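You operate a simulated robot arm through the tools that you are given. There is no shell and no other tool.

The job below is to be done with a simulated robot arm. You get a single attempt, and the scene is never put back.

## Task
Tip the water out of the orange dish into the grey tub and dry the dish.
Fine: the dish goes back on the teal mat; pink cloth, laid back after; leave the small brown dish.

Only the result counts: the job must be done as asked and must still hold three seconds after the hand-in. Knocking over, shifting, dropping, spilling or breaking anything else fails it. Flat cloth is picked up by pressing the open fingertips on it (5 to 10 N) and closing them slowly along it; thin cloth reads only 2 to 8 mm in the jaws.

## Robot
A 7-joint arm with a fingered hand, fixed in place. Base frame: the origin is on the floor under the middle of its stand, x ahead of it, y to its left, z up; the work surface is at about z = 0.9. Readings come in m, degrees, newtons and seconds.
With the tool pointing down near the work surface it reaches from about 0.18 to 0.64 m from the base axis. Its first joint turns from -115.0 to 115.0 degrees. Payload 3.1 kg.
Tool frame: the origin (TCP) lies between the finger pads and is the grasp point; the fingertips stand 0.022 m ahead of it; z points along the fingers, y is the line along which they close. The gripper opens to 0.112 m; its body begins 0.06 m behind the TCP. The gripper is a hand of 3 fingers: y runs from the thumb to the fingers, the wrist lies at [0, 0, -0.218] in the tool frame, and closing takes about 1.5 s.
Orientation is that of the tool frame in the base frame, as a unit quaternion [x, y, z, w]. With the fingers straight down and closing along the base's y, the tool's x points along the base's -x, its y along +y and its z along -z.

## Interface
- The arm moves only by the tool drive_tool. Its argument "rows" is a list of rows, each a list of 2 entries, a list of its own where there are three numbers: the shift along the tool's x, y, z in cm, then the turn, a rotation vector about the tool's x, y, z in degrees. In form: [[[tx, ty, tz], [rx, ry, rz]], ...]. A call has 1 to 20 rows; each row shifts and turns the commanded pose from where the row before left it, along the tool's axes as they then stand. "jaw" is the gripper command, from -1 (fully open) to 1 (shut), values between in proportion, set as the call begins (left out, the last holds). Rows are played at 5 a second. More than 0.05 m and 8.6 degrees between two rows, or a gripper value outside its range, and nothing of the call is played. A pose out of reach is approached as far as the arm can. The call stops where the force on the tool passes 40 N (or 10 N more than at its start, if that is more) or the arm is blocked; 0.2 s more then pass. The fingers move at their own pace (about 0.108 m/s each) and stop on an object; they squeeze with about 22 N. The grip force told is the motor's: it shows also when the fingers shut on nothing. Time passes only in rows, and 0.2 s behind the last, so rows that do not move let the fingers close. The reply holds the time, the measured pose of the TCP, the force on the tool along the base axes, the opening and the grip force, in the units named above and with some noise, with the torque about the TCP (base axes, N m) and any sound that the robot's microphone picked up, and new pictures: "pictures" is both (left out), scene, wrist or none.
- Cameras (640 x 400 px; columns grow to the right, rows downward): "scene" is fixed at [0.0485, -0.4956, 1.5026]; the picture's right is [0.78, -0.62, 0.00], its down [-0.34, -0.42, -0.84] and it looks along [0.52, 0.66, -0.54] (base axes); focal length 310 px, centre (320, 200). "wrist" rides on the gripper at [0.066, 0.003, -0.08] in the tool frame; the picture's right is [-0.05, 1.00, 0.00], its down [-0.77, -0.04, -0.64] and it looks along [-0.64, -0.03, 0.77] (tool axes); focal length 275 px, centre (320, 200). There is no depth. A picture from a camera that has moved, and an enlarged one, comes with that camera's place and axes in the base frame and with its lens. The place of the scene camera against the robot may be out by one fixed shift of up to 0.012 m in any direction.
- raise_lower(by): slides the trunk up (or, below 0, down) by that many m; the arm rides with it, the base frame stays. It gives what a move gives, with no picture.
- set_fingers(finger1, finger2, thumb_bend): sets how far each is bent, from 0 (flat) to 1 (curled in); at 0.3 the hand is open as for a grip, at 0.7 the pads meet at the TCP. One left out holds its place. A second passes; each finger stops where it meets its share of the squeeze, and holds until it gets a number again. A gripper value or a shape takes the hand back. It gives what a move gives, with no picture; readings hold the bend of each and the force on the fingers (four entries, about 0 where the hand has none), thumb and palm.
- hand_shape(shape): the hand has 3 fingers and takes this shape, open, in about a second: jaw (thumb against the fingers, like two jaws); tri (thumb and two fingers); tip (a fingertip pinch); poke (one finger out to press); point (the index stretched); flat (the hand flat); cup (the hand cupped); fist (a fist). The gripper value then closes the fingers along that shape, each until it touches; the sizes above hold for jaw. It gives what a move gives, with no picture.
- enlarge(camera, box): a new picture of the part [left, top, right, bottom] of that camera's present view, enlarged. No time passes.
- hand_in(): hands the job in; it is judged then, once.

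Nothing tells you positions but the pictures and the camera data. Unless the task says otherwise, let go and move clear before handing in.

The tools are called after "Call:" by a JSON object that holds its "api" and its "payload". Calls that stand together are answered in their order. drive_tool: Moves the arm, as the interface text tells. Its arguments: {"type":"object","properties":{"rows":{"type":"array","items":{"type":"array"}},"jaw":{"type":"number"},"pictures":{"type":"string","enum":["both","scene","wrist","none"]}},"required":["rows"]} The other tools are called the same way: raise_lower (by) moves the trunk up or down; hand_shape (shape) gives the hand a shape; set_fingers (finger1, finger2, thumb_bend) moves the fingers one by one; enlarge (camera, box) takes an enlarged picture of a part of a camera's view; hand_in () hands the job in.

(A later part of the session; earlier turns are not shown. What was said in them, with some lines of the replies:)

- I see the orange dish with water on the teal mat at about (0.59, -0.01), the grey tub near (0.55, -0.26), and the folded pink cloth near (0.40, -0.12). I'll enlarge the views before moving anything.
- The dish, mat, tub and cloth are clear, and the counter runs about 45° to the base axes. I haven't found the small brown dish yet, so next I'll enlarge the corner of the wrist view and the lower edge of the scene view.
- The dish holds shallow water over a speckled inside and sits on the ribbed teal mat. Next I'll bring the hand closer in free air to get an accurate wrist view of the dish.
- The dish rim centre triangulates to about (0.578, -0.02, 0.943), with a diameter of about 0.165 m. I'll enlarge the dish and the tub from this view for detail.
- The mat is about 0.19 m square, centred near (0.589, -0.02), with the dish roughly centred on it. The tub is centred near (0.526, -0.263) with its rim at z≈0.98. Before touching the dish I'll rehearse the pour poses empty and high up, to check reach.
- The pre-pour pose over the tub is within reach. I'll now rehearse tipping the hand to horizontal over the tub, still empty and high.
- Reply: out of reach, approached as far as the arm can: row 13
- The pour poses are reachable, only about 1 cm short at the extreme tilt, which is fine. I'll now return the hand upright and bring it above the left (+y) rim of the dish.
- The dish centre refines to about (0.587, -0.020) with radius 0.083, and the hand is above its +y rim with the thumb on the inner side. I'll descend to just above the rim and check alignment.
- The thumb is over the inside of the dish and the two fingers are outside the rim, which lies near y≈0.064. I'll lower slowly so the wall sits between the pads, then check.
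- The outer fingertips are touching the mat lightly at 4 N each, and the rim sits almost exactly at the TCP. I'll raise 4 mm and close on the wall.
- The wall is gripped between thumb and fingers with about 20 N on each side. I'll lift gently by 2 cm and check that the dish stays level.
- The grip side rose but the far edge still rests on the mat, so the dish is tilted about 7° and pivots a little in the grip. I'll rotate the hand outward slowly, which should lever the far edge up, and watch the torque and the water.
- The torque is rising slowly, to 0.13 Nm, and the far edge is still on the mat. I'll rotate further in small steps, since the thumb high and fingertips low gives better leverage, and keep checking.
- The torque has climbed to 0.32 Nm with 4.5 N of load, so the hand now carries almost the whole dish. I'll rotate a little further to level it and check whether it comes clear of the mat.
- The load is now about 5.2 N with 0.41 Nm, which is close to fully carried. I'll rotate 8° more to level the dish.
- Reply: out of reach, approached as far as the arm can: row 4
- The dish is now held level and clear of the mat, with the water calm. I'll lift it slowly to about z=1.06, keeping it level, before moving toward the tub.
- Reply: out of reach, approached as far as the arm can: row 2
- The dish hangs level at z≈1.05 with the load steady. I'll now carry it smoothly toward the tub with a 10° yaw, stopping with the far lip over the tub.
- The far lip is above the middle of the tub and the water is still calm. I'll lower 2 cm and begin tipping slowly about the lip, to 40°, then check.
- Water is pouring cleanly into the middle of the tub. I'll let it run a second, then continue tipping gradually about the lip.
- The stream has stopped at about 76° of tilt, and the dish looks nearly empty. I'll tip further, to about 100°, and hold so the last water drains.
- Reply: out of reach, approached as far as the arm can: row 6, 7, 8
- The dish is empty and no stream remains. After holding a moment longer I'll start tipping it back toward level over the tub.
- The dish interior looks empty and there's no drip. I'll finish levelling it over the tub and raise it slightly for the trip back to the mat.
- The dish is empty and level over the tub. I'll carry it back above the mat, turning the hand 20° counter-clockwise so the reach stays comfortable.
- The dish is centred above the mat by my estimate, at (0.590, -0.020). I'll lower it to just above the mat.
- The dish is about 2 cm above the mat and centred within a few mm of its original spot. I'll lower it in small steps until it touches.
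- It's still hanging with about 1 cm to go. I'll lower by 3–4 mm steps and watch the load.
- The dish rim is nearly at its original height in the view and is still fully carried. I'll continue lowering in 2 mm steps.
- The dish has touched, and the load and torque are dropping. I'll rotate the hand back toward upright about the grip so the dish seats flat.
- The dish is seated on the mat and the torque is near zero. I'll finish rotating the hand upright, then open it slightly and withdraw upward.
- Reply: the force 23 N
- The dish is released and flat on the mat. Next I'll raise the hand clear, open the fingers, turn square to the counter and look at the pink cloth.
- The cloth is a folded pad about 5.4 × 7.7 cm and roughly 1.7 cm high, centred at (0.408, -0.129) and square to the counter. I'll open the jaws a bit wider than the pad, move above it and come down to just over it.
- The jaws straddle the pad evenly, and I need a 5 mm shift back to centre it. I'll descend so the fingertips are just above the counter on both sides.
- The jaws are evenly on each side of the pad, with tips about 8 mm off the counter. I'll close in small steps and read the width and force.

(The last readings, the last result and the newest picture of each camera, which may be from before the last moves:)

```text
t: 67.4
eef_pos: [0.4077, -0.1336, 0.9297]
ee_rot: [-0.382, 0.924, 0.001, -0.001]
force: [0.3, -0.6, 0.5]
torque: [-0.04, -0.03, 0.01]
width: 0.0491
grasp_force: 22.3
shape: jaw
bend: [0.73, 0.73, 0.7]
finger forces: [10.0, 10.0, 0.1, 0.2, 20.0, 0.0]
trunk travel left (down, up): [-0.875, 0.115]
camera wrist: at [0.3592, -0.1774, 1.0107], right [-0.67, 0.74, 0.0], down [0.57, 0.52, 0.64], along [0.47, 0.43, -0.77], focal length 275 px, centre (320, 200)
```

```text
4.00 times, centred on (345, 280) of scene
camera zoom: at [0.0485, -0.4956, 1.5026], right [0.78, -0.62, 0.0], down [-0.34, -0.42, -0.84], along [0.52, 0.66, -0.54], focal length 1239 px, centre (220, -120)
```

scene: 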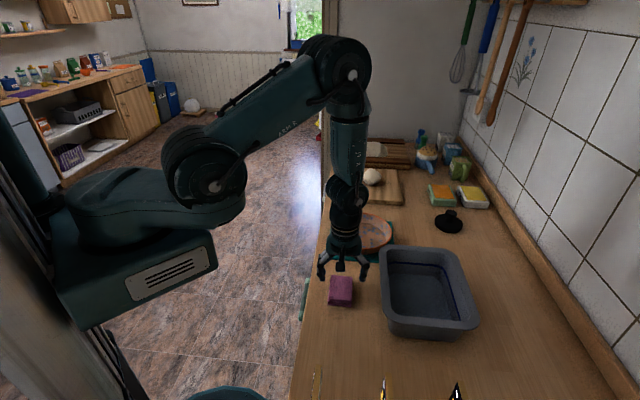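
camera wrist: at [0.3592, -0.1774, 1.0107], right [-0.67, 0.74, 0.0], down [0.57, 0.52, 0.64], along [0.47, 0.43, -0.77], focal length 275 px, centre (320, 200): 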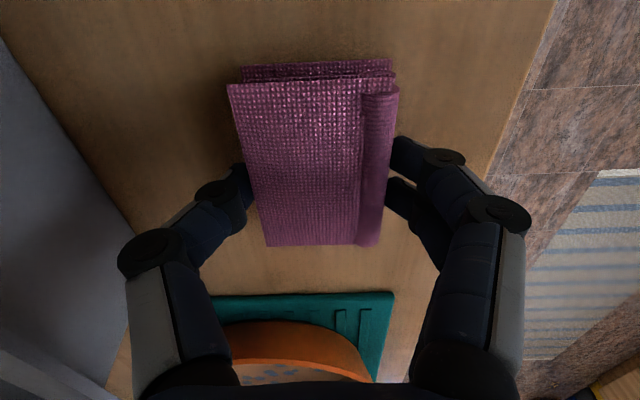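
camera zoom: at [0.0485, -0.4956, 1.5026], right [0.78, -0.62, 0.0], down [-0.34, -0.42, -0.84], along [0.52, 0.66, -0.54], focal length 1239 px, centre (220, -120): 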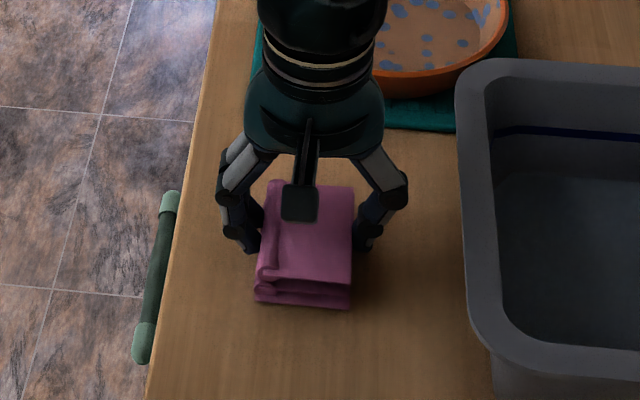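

The pad behaves as a firm block, 49 mm across, and is held at about 20 N. The pick pose is (0.408, -0.133, 0.930), which I'll use for laying it back. Next I'll lift and check the hold.

Call:
{"api": "drive_tool", "payload": {"rows": [[[0, 0, -1], [0, 0, 0]], [[0, 0, -2], [0, 0, 0]], [[0, 0, -3], [0, 0, 0]], [[0, 0, -3], [0, 0, 0]], [[0, 0, -3], [0, 0, 0]], [[0, 0, 0], [0, 0, 0]]], "jaw": 0.5, "pictures": "both"}}

Call:
{"api": "enlarge", "payload": {"camera": "scene", "box": [290, 200, 400, 310]}}

```text
t: 68.8
eef_pos: [0.4086, -0.1345, 1.0489]
ee_rot: [-0.382, 0.924, 0.001, 0.0]
force: [0.5, 0.1, -1.0]
torque: [-0.01, 0.01, -0.01]
width: 0.0488
grasp_force: 21.7
shape: jaw
bend: [0.73, 0.73, 0.7]
finger forces: [10.0, 10.0, 0.1, 0.0, 20.0, 0.0]
trunk travel left (down, up): [-0.875, 0.115]
camera wrist: at [0.3603, -0.1789, 1.1297], right [-0.67, 0.74, 0.0], down [0.57, 0.52, 0.64], along [0.47, 0.43, -0.77], focal length 275 px, centre (320, 200)
```

scene: 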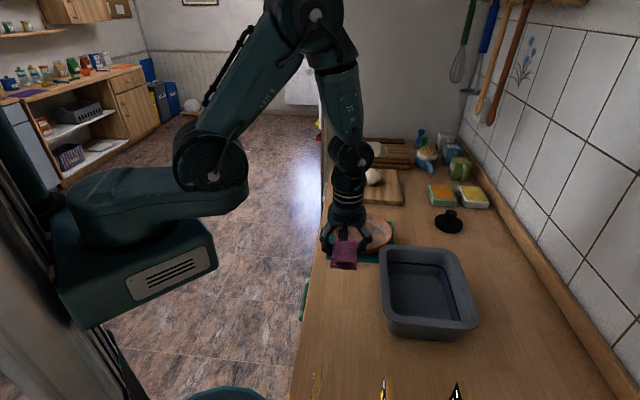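
wrist: 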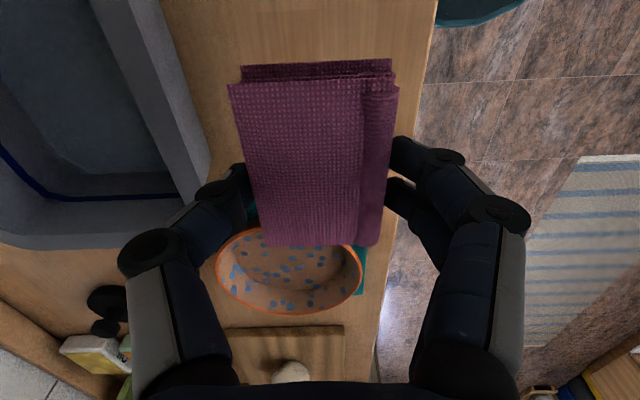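

```text
3.64 times, centred on (345, 255) of scene
camera zoom: at [0.0485, -0.4956, 1.5026], right [0.78, -0.62, 0.0], down [-0.34, -0.42, -0.84], along [0.52, 0.66, -0.54], focal length 1127 px, centre (229, 0)
```

zoom: 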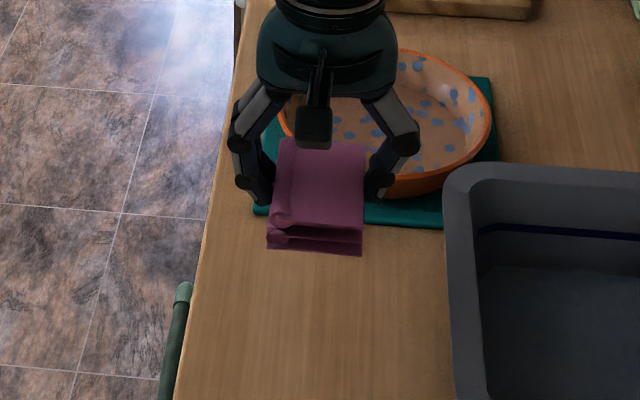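

The cloth pad is held firmly. I'll carry it above the dish for a close look before wiping.

Call:
{"api": "drive_tool", "payload": {"rows": [[[-3.45, -0.75, 0], [0, 0, 0]], [[-3.45, -0.75, 0], [0, 0, 0]], [[-3.45, -0.75, 0], [0, 0, 0]], [[-3.45, -0.75, 0], [0, 0, 0]], [[0, 0, 0], [0, 0, 0]]], "pictures": "both"}}

Call:
{"api": "enlarge", "payload": {"camera": "wrist", "box": [180, 100, 440, 300]}}

Call:
{"api": "enlarge", "payload": {"camera": "scene", "box": [300, 160, 430, 280]}}

```text
t: 70.0
eef_pos: [0.526, -0.0594, 1.0517]
ee_rot: [-0.382, 0.924, 0.0, -0.001]
force: [0.4, 0.0, 0.6]
torque: [0.01, 0.01, 0.01]
width: 0.0488
grasp_force: 22.0
shape: jaw
bend: [0.73, 0.73, 0.7]
finger forces: [10.0, 10.0, 0.0, 0.0, 19.9, 0.0]
trunk travel left (down, up): [-0.875, 0.115]
camera wrist: at [0.4775, -0.1029, 1.1319], right [-0.67, 0.74, 0.0], down [0.57, 0.52, 0.64], along [0.47, 0.43, -0.77], focal length 275 px, centre (320, 200)
```

scene: 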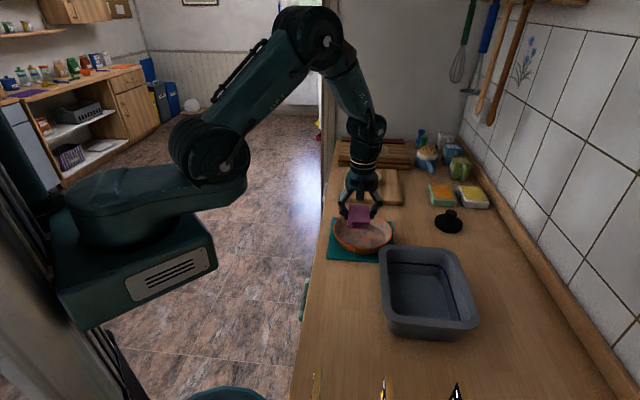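
wrist: 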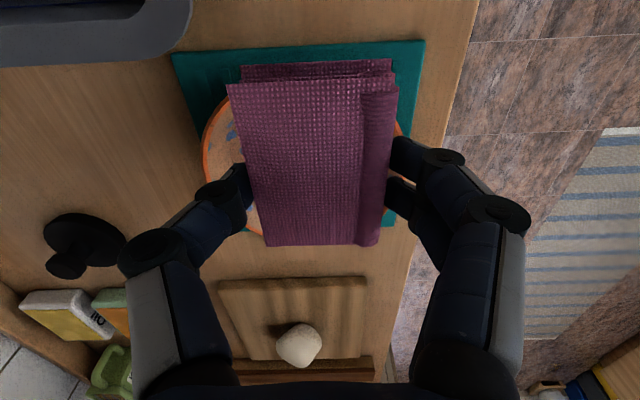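

```text
2.00 times, centred on (310, 200) of wrist
camera zoom: at [0.4775, -0.1029, 1.1319], right [-0.67, 0.74, 0.0], down [0.57, 0.52, 0.64], along [0.47, 0.43, -0.77], focal length 551 px, centre (340, 200)
```

zoom: 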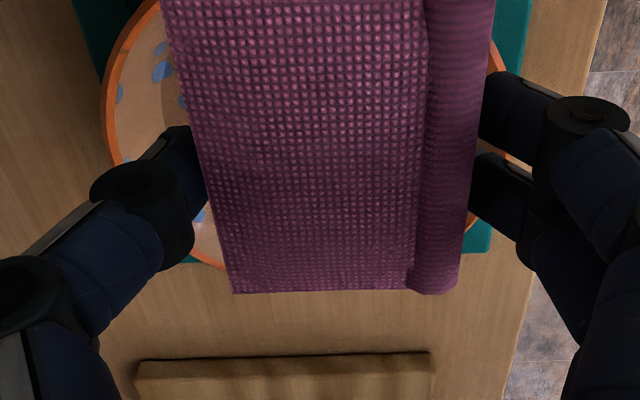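

```text
3.33 times, centred on (365, 220) of scene
camera zoom: at [0.0485, -0.4956, 1.5026], right [0.78, -0.62, 0.0], down [-0.34, -0.42, -0.84], along [0.52, 0.66, -0.54], focal length 1033 px, centre (170, 133)
```

zoom: 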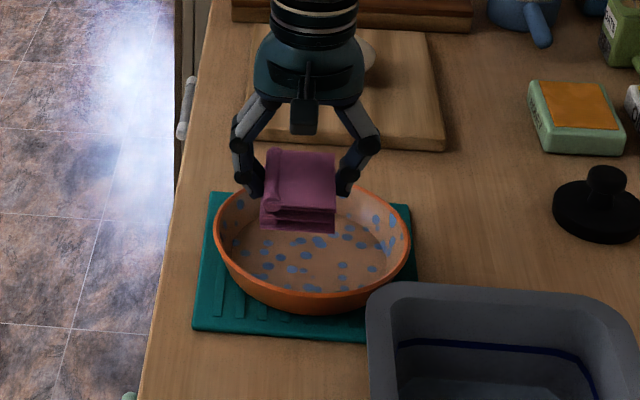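

The pad is above the dish, whose centre I put at (0.585, -0.0195). I'll centre over it and lower to just above the floor of the dish.

Call:
{"api": "drive_tool", "payload": {"rows": [[[-3.4, -0.65, 0], [0, 0, 0]], [[-3.4, -0.65, 0], [0, 0, 0]], [[0, 0, 3.2], [0, 0, 0]], [[0, 0, 3.2], [0, 0, 0]], [[0, 0, 3.0], [0, 0, 0]], [[0, 0, 0], [0, 0, 0]]], "pictures": "wrist"}}

Call:
{"api": "enlarge", "payload": {"camera": "scene", "box": [300, 160, 430, 280]}}

```text
t: 71.4
eef_pos: [0.5846, -0.0194, 0.9566]
ee_rot: [-0.383, 0.924, 0.001, -0.001]
force: [-0.1, -0.1, -1.3]
torque: [0.01, 0.0, -0.01]
width: 0.0485
grasp_force: 22.1
shape: jaw
bend: [0.73, 0.73, 0.7]
finger forces: [9.9, 10.0, 0.0, 0.0, 20.0, 0.1]
trunk travel left (down, up): [-0.875, 0.115]
camera wrist: at [0.5363, -0.0638, 1.0375], right [-0.67, 0.74, 0.0], down [0.57, 0.52, 0.64], along [0.47, 0.43, -0.77], focal length 275 px, centre (320, 200)
```

wrist: 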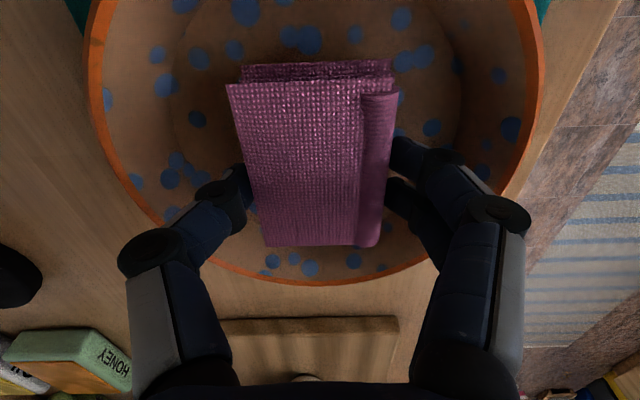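

```text
3.33 times, centred on (365, 220) of scene
camera zoom: at [0.0485, -0.4956, 1.5026], right [0.78, -0.62, 0.0], down [-0.34, -0.42, -0.84], along [0.52, 0.66, -0.54], focal length 1033 px, centre (170, 133)
```

zoom: 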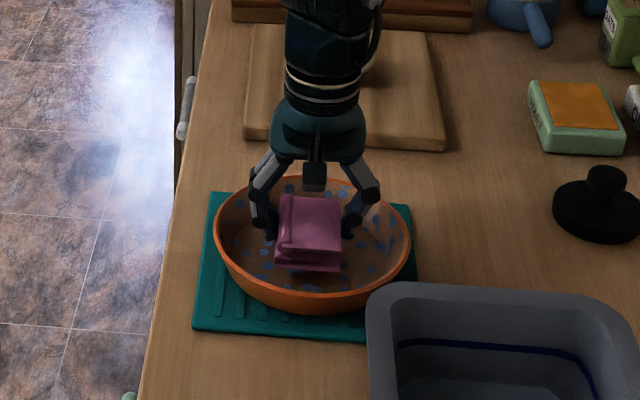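

The pad is inside the dish, centred and just above the floor, which has a radius of about 0.068 m. I'll lower in small steps until it presses lightly.

Call:
{"api": "drive_tool", "payload": {"rows": [[[0, 0, 0.4], [0, 0, 0]], [[0, 0, 0.4], [0, 0, 0]], [[0, 0, 0.3], [0, 0, 0]], [[0, 0, 0], [0, 0, 0]]], "pictures": "none"}}

Call:
{"api": "drive_tool", "payload": {"rows": [[[0, 0, 0.2], [0, 0, 0]], [[0, 0, 0.2], [0, 0, 0]], [[0, 0, 0], [0, 0, 0]]], "pictures": "none"}}

```text
t: 72.4
eef_pos: [0.5842, -0.0184, 0.9444]
ee_rot: [-0.382, 0.924, 0.001, 0.0]
force: [0.7, 0.4, -0.9]
torque: [-0.02, 0.01, 0.02]
width: 0.0484
grasp_force: 22.7
shape: jaw
bend: [0.73, 0.73, 0.7]
finger forces: [9.9, 9.9, 0.0, 0.0, 20.0, 0.1]
trunk travel left (down, up): [-0.875, 0.115]
```

```text
t: 73.2
eef_pos: [0.5833, -0.0174, 0.9422]
ee_rot: [-0.382, 0.924, 0.001, 0.001]
force: [1.4, -0.2, 13.1]
torque: [0.01, 0.03, -0.01]
width: 0.0484
grasp_force: 22.0
shape: jaw
bend: [0.73, 0.73, 0.7]
finger forces: [11.0, 10.9, 0.0, 0.0, 23.1, 0.0]
trunk travel left (down, up): [-0.875, 0.115]
```

The pad is pressing at 13 N, so I'll ease that to about 8 N. Then I'll do a first wiping stroke along the counter direction and check the dish doesn't shift.

Call:
{"api": "drive_tool", "payload": {"rows": [[[0, 0, -0.07], [0, 0, 0]], [[-0.8, 0, 0], [0, 0, 0]], [[-0.8, 0, 0], [0, 0, 0]], [[-0.6, 0, 0], [0, 0, 0]], [[0.8, 0, 0], [0, 0, 0]], [[0.8, 0, 0], [0, 0, 0]], [[0.6, 0, 0], [0, 0, 0]], [[0, 0, 0], [0, 0, 0]]], "pictures": "both"}}

Call:
{"api": "enlarge", "payload": {"camera": "scene", "box": [300, 160, 430, 280]}}

```text
t: 75.0
eef_pos: [0.5833, -0.0177, 0.9424]
ee_rot: [-0.382, 0.924, 0.0, 0.0]
force: [4.0, 2.9, 11.0]
torque: [0.06, -0.06, 0.0]
width: 0.0485
grasp_force: 21.7
shape: jaw
bend: [0.73, 0.73, 0.7]
finger forces: [11.5, 11.5, 0.0, 0.0, 23.0, 0.0]
trunk travel left (down, up): [-0.875, 0.115]
camera wrist: at [0.5345, -0.0617, 1.023], right [-0.67, 0.74, 0.0], down [0.57, 0.52, 0.64], along [0.47, 0.43, -0.77], focal length 275 px, centre (320, 200)
```

scene: 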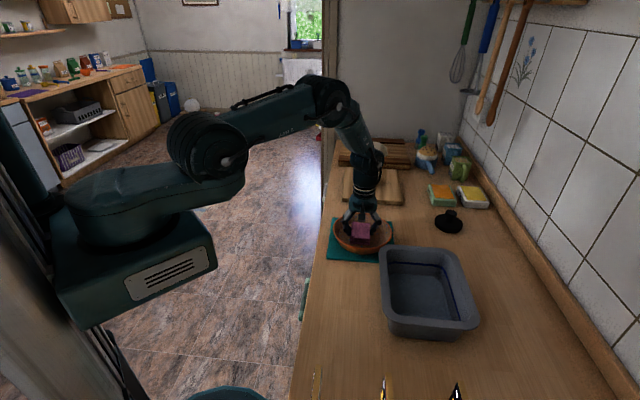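
wrist: 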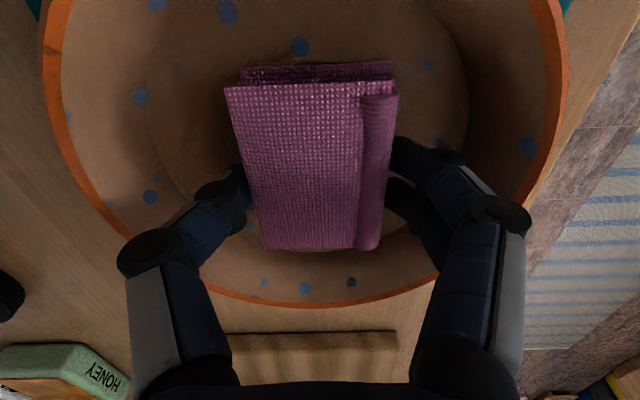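

```text
3.33 times, centred on (365, 220) of scene
camera zoom: at [0.0485, -0.4956, 1.5026], right [0.78, -0.62, 0.0], down [-0.34, -0.42, -0.84], along [0.52, 0.66, -0.54], focal length 1033 px, centre (170, 133)
```

zoom: 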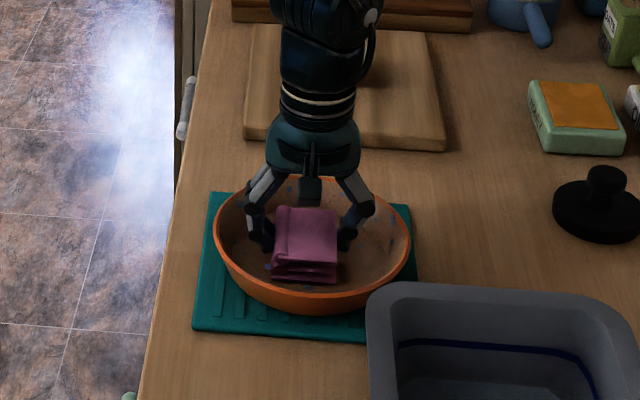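

The blue spots on the dish are water drops, and they're vanishing as the pad passes. I'll keep wiping with offset strokes over the rest of the floor.

Call:
{"api": "drive_tool", "payload": {"rows": [[[0, -0.7, 0], [0, 0, 0]], [[0, -0.7, 0], [0, 0, 0]], [[-0.9, 0, 0], [0, 0, 0]], [[-0.9, 0, 0], [0, 0, 0]], [[0.9, 0, 0], [0, 0, 0]], [[0.9, 0, 0], [0, 0, 0]], [[0.9, 0, 0], [0, 0, 0]], [[0.9, 0, 0], [0, 0, 0]], [[-0.9, 0, 0], [0, 0, 0]], [[-0.9, 0, 0], [0, 0, 0]], [[0, 0.7, 0], [0, 0, 0]], [[0, 0.7, 0], [0, 0, 0]], [[0, 0.7, 0], [0, 0, 0]], [[0, 0.7, 0], [0, 0, 0]], [[-0.9, 0, 0], [0, 0, 0]], [[-0.9, 0, 0], [0, 0, 0]], [[0.9, 0, 0], [0, 0, 0]], [[0.9, 0, 0], [0, 0, 0]], [[0, -0.7, 0], [0, 0, 0]], [[0, -0.7, 0], [0, 0, 0]]], "pictures": "wrist"}}

Call:
{"api": "enlarge", "payload": {"camera": "scene", "box": [300, 160, 430, 280]}}

```text
t: 79.2
eef_pos: [0.5803, -0.0174, 0.9425]
ee_rot: [-0.382, 0.924, 0.001, -0.001]
force: [-2.4, 2.9, 7.4]
torque: [0.1, 0.09, 0.0]
width: 0.0488
grasp_force: 21.7
shape: jaw
bend: [0.74, 0.74, 0.7]
finger forces: [12.3, 12.3, 0.0, 0.0, 20.2, 0.1]
trunk travel left (down, up): [-0.875, 0.115]
camera wrist: at [0.533, -0.0619, 1.0227], right [-0.67, 0.74, 0.0], down [0.57, 0.52, 0.64], along [0.47, 0.43, -0.77], focal length 275 px, centre (320, 200)
```

wrist: 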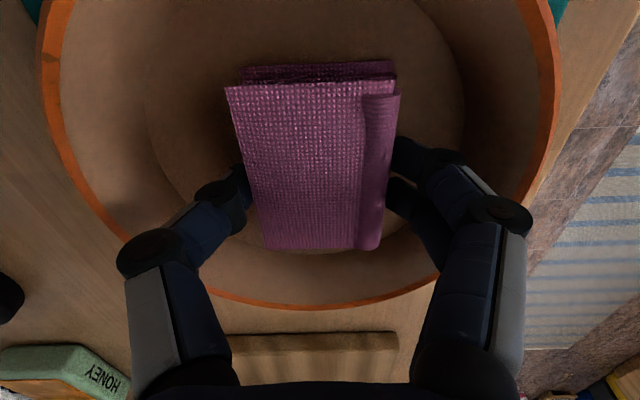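

```text
3.33 times, centred on (365, 220) of scene
camera zoom: at [0.0485, -0.4956, 1.5026], right [0.78, -0.62, 0.0], down [-0.34, -0.42, -0.84], along [0.52, 0.66, -0.54], focal length 1033 px, centre (170, 133)
```

zoom: 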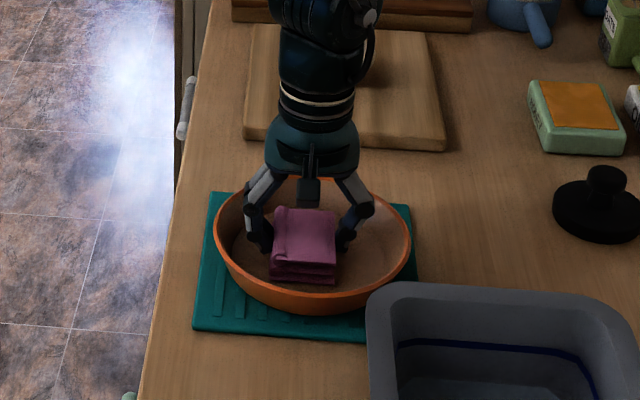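

All the visible drops are gone. I'll add a few more strokes in both directions for safety, then lift straight up and inspect.

Call:
{"api": "drive_tool", "payload": {"rows": [[[-0.9, 0, 0], [0, 0, 0]], [[-0.9, 0, 0], [0, 0, 0]], [[0.9, 0, 0], [0, 0, 0]], [[0.9, 0, 0], [0, 0, 0]], [[0.9, 0, 0], [0, 0, 0]], [[0.9, 0, 0], [0, 0, 0]], [[-0.9, 0.7, 0], [0, 0, 0]], [[-0.9, 0.7, 0], [0, 0, 0]], [[0, -0.7, 0], [0, 0, 0]], [[0, -0.7, 0], [0, 0, 0]], [[0, -0.7, 0], [0, 0, 0]], [[0, -0.7, 0], [0, 0, 0]], [[0, 0.7, 0], [0, 0, 0]], [[0, 0.7, 0], [0, 0, 0]], [[0, 0, -0.5], [0, 0, 0]], [[0, 0, -1.5], [0, 0, 0]], [[0, 0, -3], [0, 0, 0]], [[0, 0, -3], [0, 0, 0]], [[0, 0, -3], [0, 0, 0]], [[0, 0, 0], [0, 0, 0]]], "pictures": "both"}}

Call:
{"api": "enlarge", "payload": {"camera": "scene", "box": [300, 160, 430, 280]}}

```text
t: 83.4
eef_pos: [0.5837, -0.0186, 1.052]
ee_rot: [-0.383, 0.924, 0.001, 0.0]
force: [-0.3, 0.0, -0.7]
torque: [0.02, 0.0, 0.01]
width: 0.0488
grasp_force: 22.4
shape: jaw
bend: [0.74, 0.74, 0.7]
finger forces: [10.8, 11.0, 0.1, 0.0, 21.7, 0.0]
trunk travel left (down, up): [-0.875, 0.115]
camera wrist: at [0.5355, -0.0617, 1.1314], right [-0.67, 0.74, 0.0], down [0.57, 0.52, 0.64], along [0.47, 0.43, -0.77], focal length 275 px, centre (320, 200)
```

scene: 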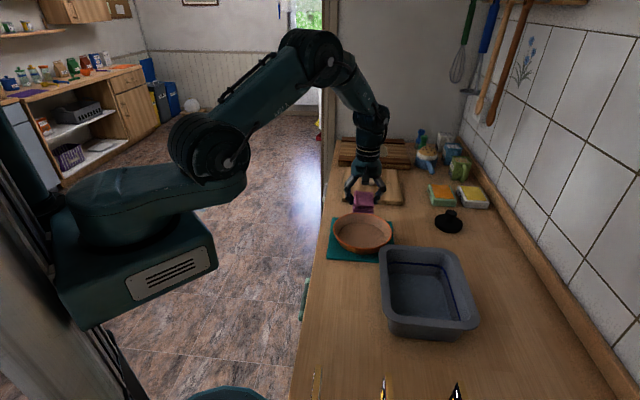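
wrist: 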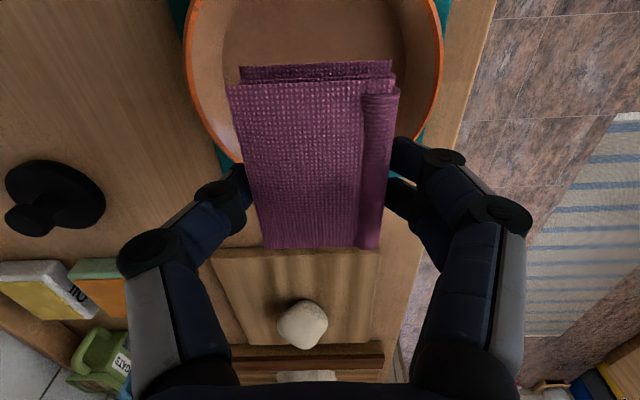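

```text
3.33 times, centred on (365, 220) of scene
camera zoom: at [0.0485, -0.4956, 1.5026], right [0.78, -0.62, 0.0], down [-0.34, -0.42, -0.84], along [0.52, 0.66, -0.54], focal length 1033 px, centre (170, 133)
```

zoom: 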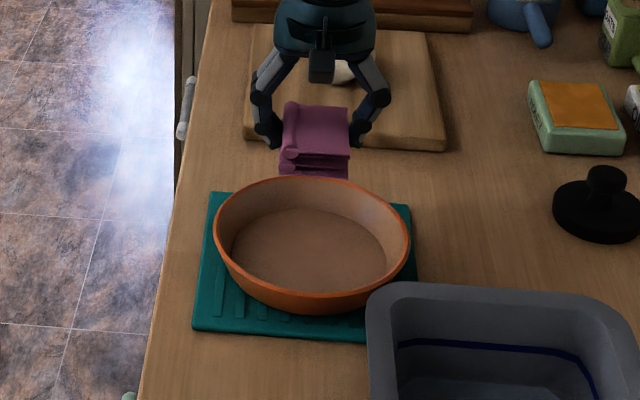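

The dish interior shows no drops at all now and the dish sits on the mat. I'll carry the cloth back to its original spot.

Call:
{"api": "drive_tool", "payload": {"rows": [[[4.1, 0.9, 0], [0, 0, 0]], [[4.1, 0.9, 0], [0, 0, 0]], [[4.1, 0.9, 0], [0, 0, 0]], [[4.1, 0.9, 0], [0, 0, 0]], [[4.1, 0.9, 0], [0, 0, 0]], [[0, 0, 3.3], [0, 0, 0]], [[0, 0, 3.3], [0, 0, 0]], [[0, 0, 3.3], [0, 0, 0]], [[0, 0, 0], [0, 0, 0]]], "pictures": "both"}}

Call:
{"api": "enlarge", "payload": {"camera": "scene", "box": [290, 180, 420, 330]}}

```text
t: 85.4
eef_pos: [0.4071, -0.1325, 0.9515]
ee_rot: [-0.383, 0.924, 0.0, -0.001]
force: [0.4, 0.7, -1.2]
torque: [0.02, 0.03, -0.01]
width: 0.049
grasp_force: 21.9
shape: jaw
bend: [0.74, 0.74, 0.7]
finger forces: [10.4, 10.6, 0.0, 0.0, 20.9, 0.1]
trunk travel left (down, up): [-0.875, 0.115]
camera wrist: at [0.3592, -0.1758, 1.0318], right [-0.67, 0.74, 0.0], down [0.57, 0.52, 0.64], along [0.47, 0.43, -0.77], focal length 275 px, centre (320, 200)
```

scene: 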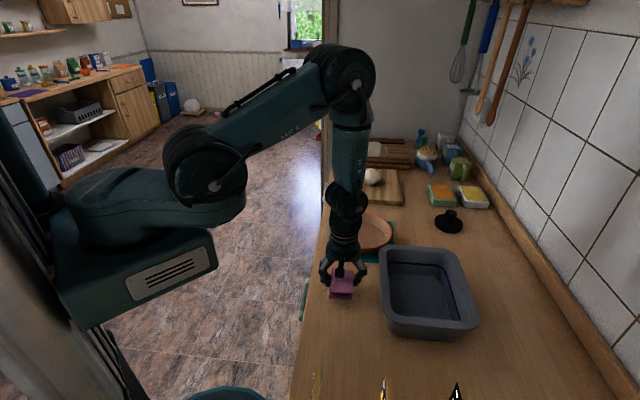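
wrist: 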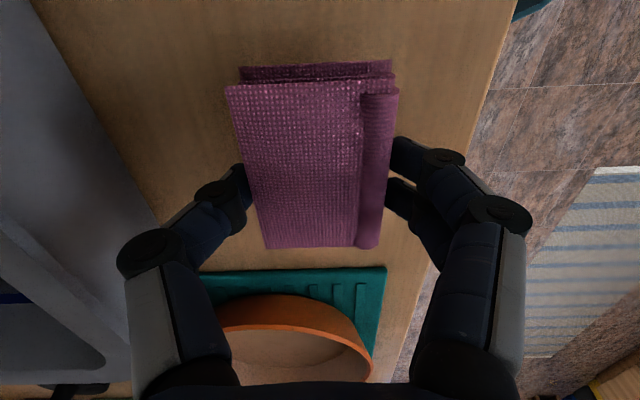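

```text
2.67 times, centred on (355, 255) of scene
camera zoom: at [0.0485, -0.4956, 1.5026], right [0.78, -0.62, 0.0], down [-0.34, -0.42, -0.84], along [0.52, 0.66, -0.54], focal length 826 px, centre (227, 53)
```

zoom: 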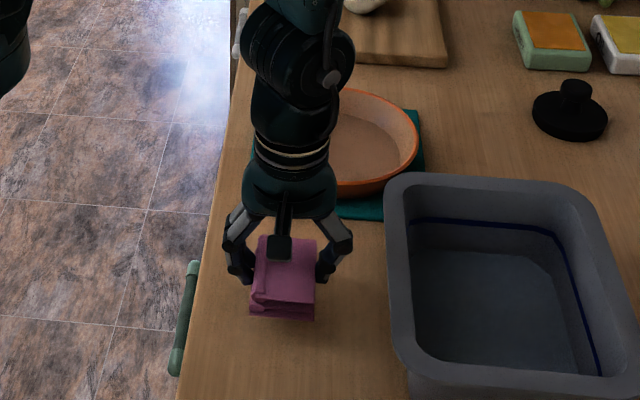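

I'm directly above the cloth's original place, about 2 cm up. I'll lower gently until it touches the counter.

Call:
{"api": "drive_tool", "payload": {"rows": [[[0, 0, 0.6], [0, 0, 0]], [[0, 0, 0.6], [0, 0, 0]], [[0, 0, 0.5], [0, 0, 0]], [[0, 0, 0], [0, 0, 0]]], "pictures": "none"}}

Call:
{"api": "drive_tool", "payload": {"rows": [[[0, 0, 0.2], [0, 0, 0]], [[0, 0, 0], [0, 0, 0]]], "pictures": "none"}}

```text
t: 86.4
eef_pos: [0.4088, -0.1321, 0.9355]
ee_rot: [-0.382, 0.924, 0.002, 0.0]
force: [0.8, -0.6, -0.3]
torque: [0.0, -0.04, 0.01]
width: 0.0487
grasp_force: 22.4
shape: jaw
bend: [0.74, 0.74, 0.7]
finger forces: [10.3, 10.5, 0.1, 0.0, 21.0, 0.0]
trunk travel left (down, up): [-0.875, 0.115]
```

```text
t: 87.0
eef_pos: [0.4073, -0.1313, 0.9327]
ee_rot: [-0.382, 0.924, 0.001, -0.001]
force: [-0.4, -0.4, -0.3]
torque: [-0.03, 0.02, -0.01]
width: 0.0487
grasp_force: 21.6
shape: jaw
bend: [0.74, 0.74, 0.7]
finger forces: [10.4, 10.5, 0.0, 0.0, 20.9, 0.0]
trunk travel left (down, up): [-0.875, 0.115]
```

There's no contact yet at z=0.933, and pick-up was at 0.930. I'll lower two more small steps.

Call:
{"api": "drive_tool", "payload": {"rows": [[[0, 0, 0.15], [0, 0, 0]], [[0, 0, 0], [0, 0, 0]]], "pictures": "none"}}

Call:
{"api": "drive_tool", "payload": {"rows": [[[0, 0, 0.15], [0, 0, 0]], [[0, 0, 0], [0, 0, 0]]], "pictures": "wrist"}}

Call:
{"api": "enlarge", "payload": {"camera": "scene", "box": [290, 230, 400, 330]}}

```text
t: 87.6
eef_pos: [0.4067, -0.1319, 0.932]
ee_rot: [-0.383, 0.924, 0.001, 0.0]
force: [-0.5, 0.9, -0.5]
torque: [0.01, 0.02, -0.03]
width: 0.0488
grasp_force: 22.1
shape: jaw
bend: [0.74, 0.74, 0.7]
finger forces: [10.4, 10.5, 0.1, 0.0, 20.9, 0.0]
trunk travel left (down, up): [-0.875, 0.115]
```

```text
t: 88.2
eef_pos: [0.4071, -0.1323, 0.9306]
ee_rot: [-0.383, 0.924, 0.0, 0.0]
force: [-0.4, 0.4, -0.5]
torque: [-0.01, -0.02, 0.01]
width: 0.0489
grasp_force: 22.0
shape: jaw
bend: [0.74, 0.74, 0.7]
finger forces: [10.4, 10.4, 0.0, 0.1, 20.9, 0.0]
trunk travel left (down, up): [-0.875, 0.115]
camera wrist: at [0.3587, -0.1764, 1.0109], right [-0.67, 0.74, 0.0], down [0.57, 0.52, 0.64], along [0.47, 0.43, -0.77], focal length 275 px, centre (320, 200)
```

wrist: 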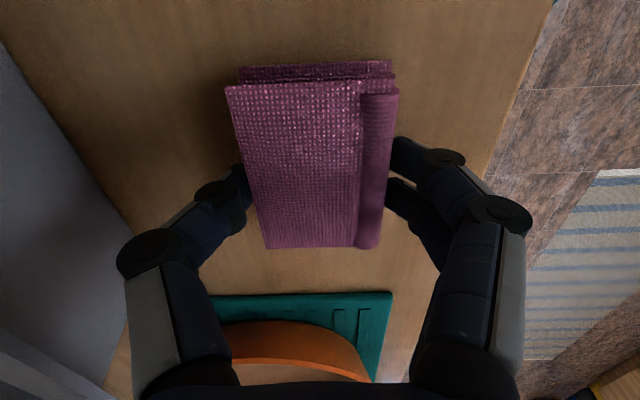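

```text
4.00 times, centred on (345, 280) of scene
camera zoom: at [0.0485, -0.4956, 1.5026], right [0.78, -0.62, 0.0], down [-0.34, -0.42, -0.84], along [0.52, 0.66, -0.54], focal length 1239 px, centre (220, -120)
```

zoom: 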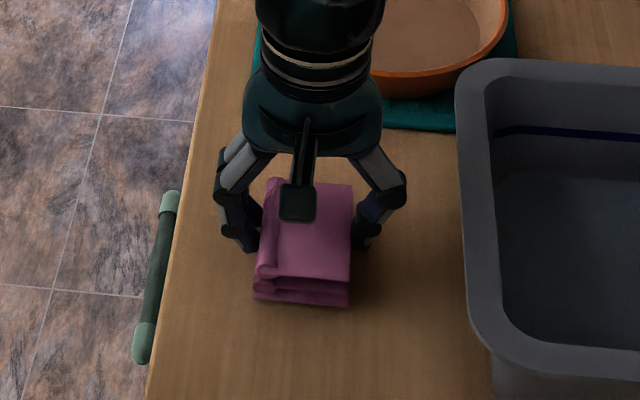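

The cloth looks level with its original place, but no contact force shows yet. I'll take two more 1 mm steps.

Call:
{"api": "drive_tool", "payload": {"rows": [[[0, 0, 0.12], [0, 0, 0]], [[0, 0, 0], [0, 0, 0]]], "pictures": "none"}}

Call:
{"api": "drive_tool", "payload": {"rows": [[[0, 0, 0.12], [0, 0, 0]], [[0, 0, 0], [0, 0, 0]]], "pictures": "none"}}

```text
t: 88.8
eef_pos: [0.4069, -0.1327, 0.9305]
ee_rot: [-0.382, 0.924, 0.001, 0.0]
force: [-0.3, 0.0, 0.4]
torque: [-0.05, -0.02, 0.03]
width: 0.0488
grasp_force: 21.7
shape: jaw
bend: [0.74, 0.74, 0.7]
finger forces: [10.3, 10.6, 0.1, 0.1, 21.0, 0.0]
trunk travel left (down, up): [-0.875, 0.115]
```

```text
t: 89.4
eef_pos: [0.4074, -0.1311, 0.9276]
ee_rot: [-0.382, 0.924, 0.001, 0.0]
force: [0.0, -1.7, 1.7]
torque: [0.01, 0.02, 0.03]
width: 0.0488
grasp_force: 21.9
shape: jaw
bend: [0.74, 0.74, 0.7]
finger forces: [10.3, 10.4, 0.0, 0.1, 21.1, 0.0]
trunk travel left (down, up): [-0.875, 0.115]
```

The cloth is touching the counter lightly, at 1.7 N. I'll open the fingers to release it.

Call:
{"api": "drive_tool", "payload": {"rows": [[[0, 0, 0], [0, 0, 0]], [[0, 0, 0], [0, 0, 0]], [[0, 0, 0], [0, 0, 0]]], "jaw": -0.05, "pictures": "none"}}

Call:
{"api": "drive_tool", "payload": {"rows": [[[0, 0, 0], [0, 0, 0]], [[0, 0, 0], [0, 0, 0]], [[0, 0, 0], [0, 0, 0]]], "jaw": -0.4, "pictures": "wrist"}}

Call:
{"api": "enlarge", "payload": {"camera": "scene", "box": [290, 230, 400, 330]}}

```text
t: 90.2
eef_pos: [0.4064, -0.1319, 0.9279]
ee_rot: [-0.383, 0.924, 0.001, 0.0]
force: [-0.6, 0.1, 0.8]
torque: [0.04, 0.0, 0.03]
width: 0.0582
grasp_force: 0.0
shape: jaw
bend: [0.72, 0.72, 0.7]
finger forces: [0.1, 0.1, 0.0, 0.1, 0.0, 0.0]
trunk travel left (down, up): [-0.875, 0.115]
```

```text
t: 91.0
eef_pos: [0.4055, -0.1328, 0.9279]
ee_rot: [-0.382, 0.924, 0.001, -0.001]
force: [0.5, 0.2, -0.4]
torque: [0.0, 0.01, -0.02]
width: 0.078
grasp_force: 0.0
shape: jaw
bend: [0.67, 0.67, 0.64]
finger forces: [0.0, 0.1, 0.1, 0.1, 0.1, 0.1]
trunk travel left (down, up): [-0.875, 0.115]
camera wrist: at [0.3586, -0.1758, 1.0091], right [-0.67, 0.74, 0.0], down [0.57, 0.52, 0.64], along [0.47, 0.43, -0.77], focal length 275 px, centre (320, 200)
```

wrist: 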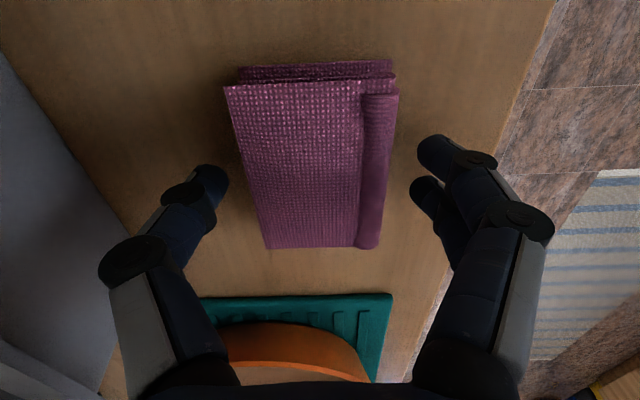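

```text
4.00 times, centred on (345, 280) of scene
camera zoom: at [0.0485, -0.4956, 1.5026], right [0.78, -0.62, 0.0], down [-0.34, -0.42, -0.84], along [0.52, 0.66, -0.54], focal length 1239 px, centre (220, -120)
```

zoom: 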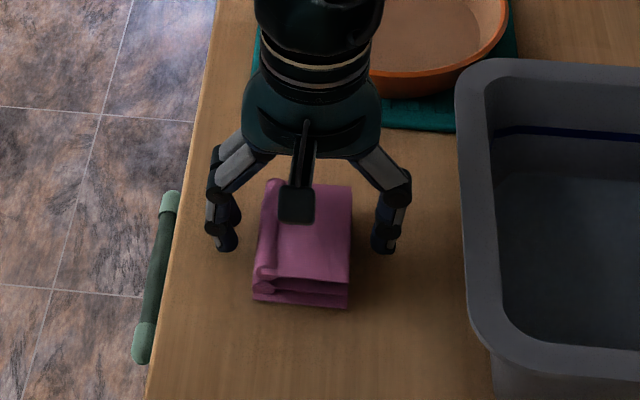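

The cloth is released within a millimetre or two of where it lay. I'll raise straight up and clear, then inspect everything.

Call:
{"api": "drive_tool", "payload": {"rows": [[[0, 0, -1.5], [0, 0, 0]], [[0, 0, -3], [0, 0, 0]], [[0, 0, -4], [0, 0, 0]], [[0, 0, -4], [0, 0, 0]], [[0, 0, -4], [0, 0, 0]], [[0, 0, -4], [0, 0, 0]], [[3, 2, -4], [0, 0, 0]], [[3, 2, -3], [0, 0, 0]], [[0, 0, 0], [0, 0, 0]]], "pictures": "both"}}

Call:
{"api": "enlarge", "payload": {"camera": "wrist", "box": [160, 60, 480, 400]}}

Call:
{"api": "enlarge", "payload": {"camera": "scene", "box": [290, 130, 500, 350]}}

```text
refused: row 7 steps farther than a row can; nothing moved
```

```text
1.18 times, centred on (320, 230) of wrist
camera zoom: at [0.3586, -0.1758, 1.0091], right [-0.67, 0.74, 0.0], down [0.57, 0.52, 0.64], along [0.47, 0.43, -0.77], focal length 324 px, centre (320, 165)
```

zoom: 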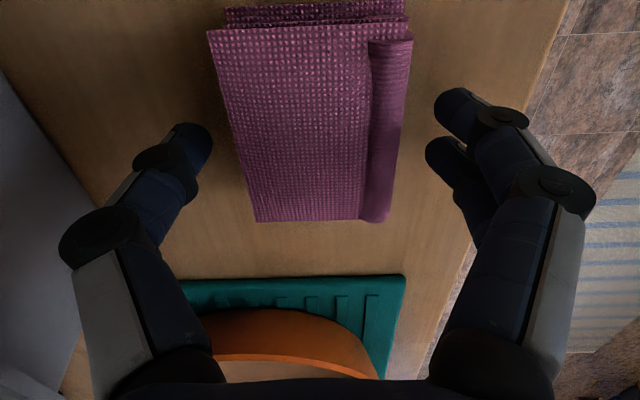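

```text
1.82 times, centred on (395, 240) of scene
camera zoom: at [0.0485, -0.4956, 1.5026], right [0.78, -0.62, 0.0], down [-0.34, -0.42, -0.84], along [0.52, 0.66, -0.54], focal length 563 px, centre (184, 127)
```

zoom: 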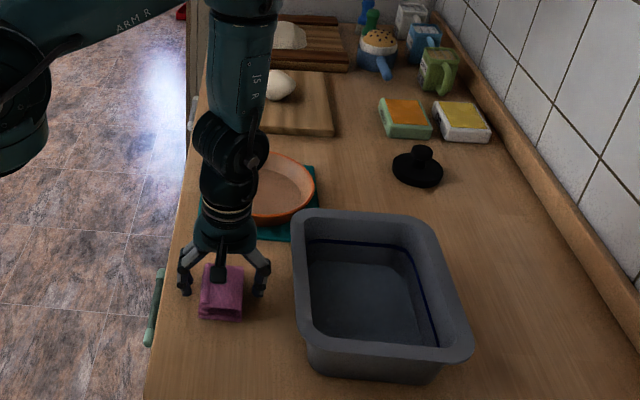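

The last move was refused because one step was too long, and nothing moved. I'll raise the hand again with smaller steps.

Call:
{"api": "drive_tool", "payload": {"rows": [[[0, 0, -1.5], [0, 0, 0]], [[0, 0, -3], [0, 0, 0]], [[0, 0, -4], [0, 0, 0]], [[0, 0, -4], [0, 0, 0]], [[0, 0, -4], [0, 0, 0]], [[0, 0, -4], [0, 0, 0]], [[2.5, 1.5, -3], [0, 0, 0]], [[2.5, 1.5, -3], [0, 0, 0]], [[0, 0, 0], [0, 0, 0]]], "pictures": "both"}}

Call:
{"api": "enlarge", "payload": {"camera": "wrist", "box": [200, 100, 440, 400]}}

Call:
{"api": "enlarge", "payload": {"camera": "scene", "box": [290, 130, 500, 350]}}

```text
t: 93.0
eef_pos: [0.3544, -0.1436, 1.1917]
ee_rot: [-0.383, 0.924, 0.001, -0.002]
force: [-0.6, -0.4, -0.2]
torque: [0.03, -0.01, 0.02]
width: 0.0781
grasp_force: 0.1
shape: jaw
bend: [0.67, 0.67, 0.64]
finger forces: [0.0, 0.0, 0.0, 0.1, 0.1, 0.1]
trunk travel left (down, up): [-0.875, 0.115]
camera wrist: at [0.3057, -0.1885, 1.2726], right [-0.67, 0.74, 0.0], down [0.57, 0.52, 0.63], along [0.47, 0.43, -0.77], focal length 275 px, centre (320, 200)
```

scene: 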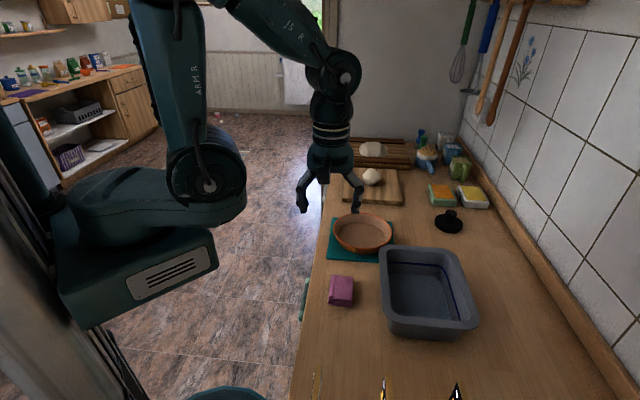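
wrist: 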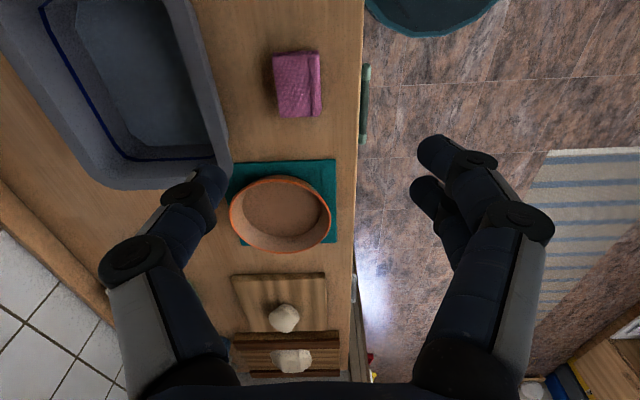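

```text
1.33 times, centred on (320, 250) of wrist
camera zoom: at [0.3057, -0.1885, 1.2726], right [-0.67, 0.74, 0.0], down [0.57, 0.52, 0.63], along [0.47, 0.43, -0.77], focal length 367 px, centre (320, 133)
```

zoom: 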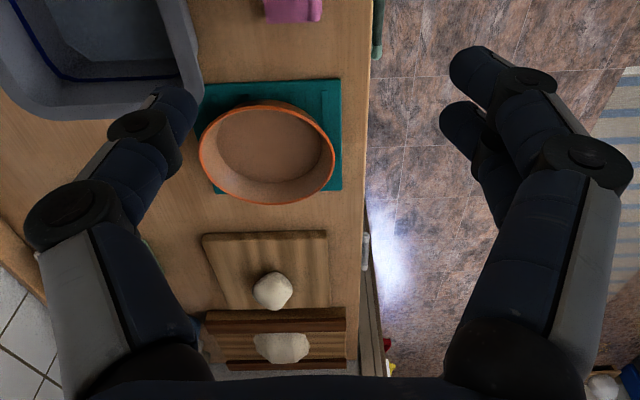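

```text
1.82 times, centred on (395, 240) of scene
camera zoom: at [0.0485, -0.4956, 1.5026], right [0.78, -0.62, 0.0], down [-0.34, -0.42, -0.84], along [0.52, 0.66, -0.54], focal length 563 px, centre (184, 127)
```

zoom: 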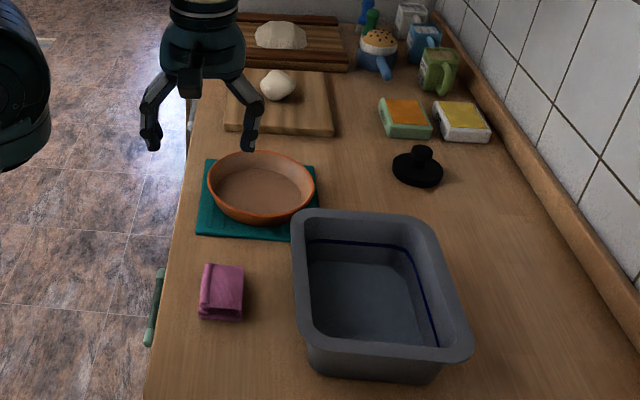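

Everything looks in place: dish on the mat, cloth back, water in the tub. Before handing in I'll take one closer look down into the dish to confirm no drops remain on the near wall.

Call:
{"api": "drive_tool", "payload": {"rows": [[[-3.6, -1.25, 1.5], [0, 0, 0]], [[-3.6, -1.25, 1.5], [0, 0, 0]], [[-3.6, -1.25, 1.5], [0, 0, 0]], [[-3.6, -1.25, 1.5], [0, 0, 0]], [[-3.6, -1.25, 1.5], [0, 0, 0]], [[-3.6, -1.25, 1.5], [0, 0, 0]], [[0, 0, 0], [0, 0, 0]]], "jaw": -1, "pictures": "both"}}

Call:
{"api": "enlarge", "payload": {"camera": "wrist", "box": [180, 0, 460, 190]}}

Call:
{"api": "enlarge", "payload": {"camera": "scene", "box": [290, 200, 500, 350]}}

```text
t: 94.6
eef_pos: [0.5531, -0.0465, 1.1055]
ee_rot: [-0.383, 0.924, 0.0, 0.001]
force: [-0.5, 0.5, 0.0]
torque: [0.01, 0.0, 0.02]
width: 0.1118
grasp_force: 0.0
shape: jaw
bend: [0.3, 0.3, 0.3]
finger forces: [0.0, 0.0, 0.1, 0.0, 0.1, 0.0]
trunk travel left (down, up): [-0.875, 0.115]
camera wrist: at [0.5052, -0.0908, 1.1859], right [-0.67, 0.74, 0.0], down [0.57, 0.52, 0.64], along [0.47, 0.43, -0.77], focal length 275 px, centre (320, 200)
```

scene: 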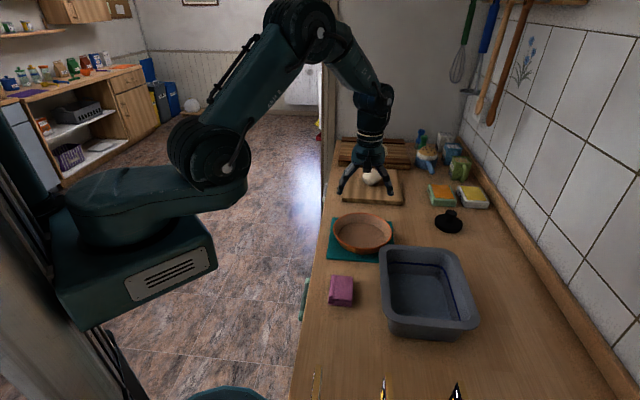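
wrist: 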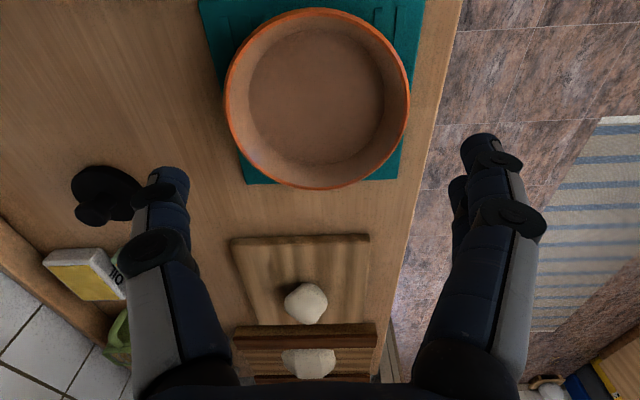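

```text
2.11 times, centred on (320, 95) of wrist
camera zoom: at [0.5052, -0.0908, 1.1859], right [-0.67, 0.74, 0.0], down [0.57, 0.52, 0.64], along [0.47, 0.43, -0.77], focal length 580 px, centre (320, 421)
```

zoom: 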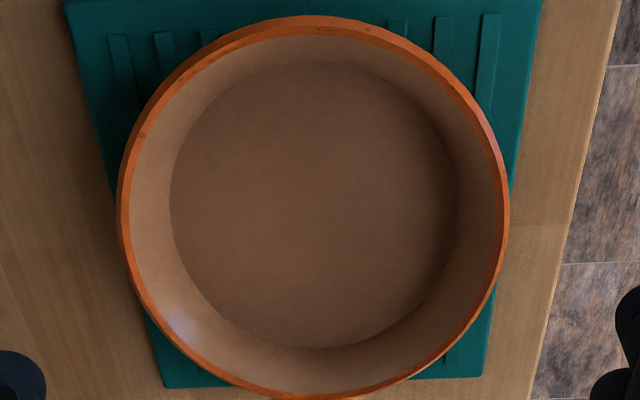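

```text
2.67 times, centred on (395, 275) of scene
camera zoom: at [0.0485, -0.4956, 1.5026], right [0.78, -0.62, 0.0], down [-0.34, -0.42, -0.84], along [0.52, 0.66, -0.54], focal length 826 px, centre (120, 0)
```

zoom: 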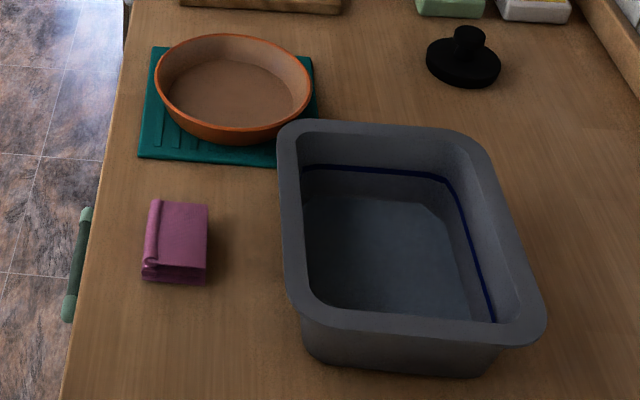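

The dish interior is completely free of drops and sits on the mat. The water is in the tub, the cloth is back, and there are no spills on the counter. I'll withdraw the hand clear and then hand in.

Call:
{"api": "drive_tool", "payload": {"rows": [[[2.5, 1.0, -3], [0, 0, 0]], [[2.5, 1.0, -3], [0, 0, 0]], [[2.5, 1.0, -3], [0, 0, 0]], [[2.5, 1.0, -3], [0, 0, 0]], [[2.5, 1.0, -3], [0, 0, 0]], [[0, 0, 0], [0, 0, 0]]], "pictures": "both"}}

```text
t: 96.0
eef_pos: [0.4307, -0.1017, 1.2532]
ee_rot: [-0.383, 0.924, 0.0, -0.001]
force: [-0.2, 0.4, -0.4]
torque: [0.0, 0.01, 0.01]
width: 0.1118
grasp_force: 0.1
shape: jaw
bend: [0.3, 0.3, 0.3]
finger forces: [0.0, 0.0, 0.0, 0.0, 0.0, 0.0]
trunk travel left (down, up): [-0.875, 0.115]
camera wrist: at [0.3825, -0.145, 1.3336], right [-0.67, 0.74, 0.0], down [0.57, 0.52, 0.63], along [0.47, 0.43, -0.77], focal length 275 px, centre (320, 200)
```

scene: 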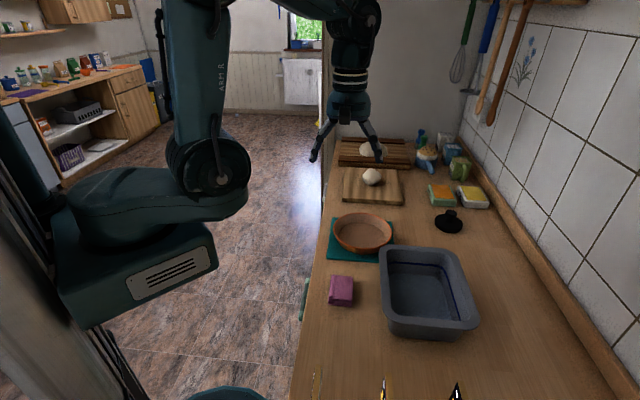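
wrist: 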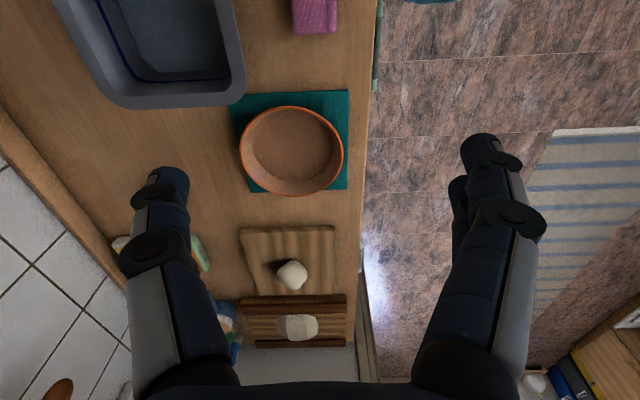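

The hand is clear and empty. The dish is dry on the teal mat, the water is in the tub, the cloth is laid back and nothing else has moved, so I'm handing in.

Call:
{"api": "hand_in", "payload": {}}

```text
The job is handed in.
```

The job is handed in. The orange dish was emptied into the grey tub, wiped dry and set back on the teal mat.

- **Water:** it poured cleanly into the middle of the tub, and I saw no spills on the counter.
- **Dish:** the last close look into it showed no drops on the floor or walls.
- **Cloth:** the pink cloth is back within a millimetre or two of where it lay.
- **Small brown dish:** I never found it in any picture, so I can only say I did not knowingly touch it. Everything else on the counter looked unmoved at the end.

When I set the dish down, the thumb pressed on it briefly (about 33 N on the thumb). The dish stayed flat on the mat and I saw no damage.
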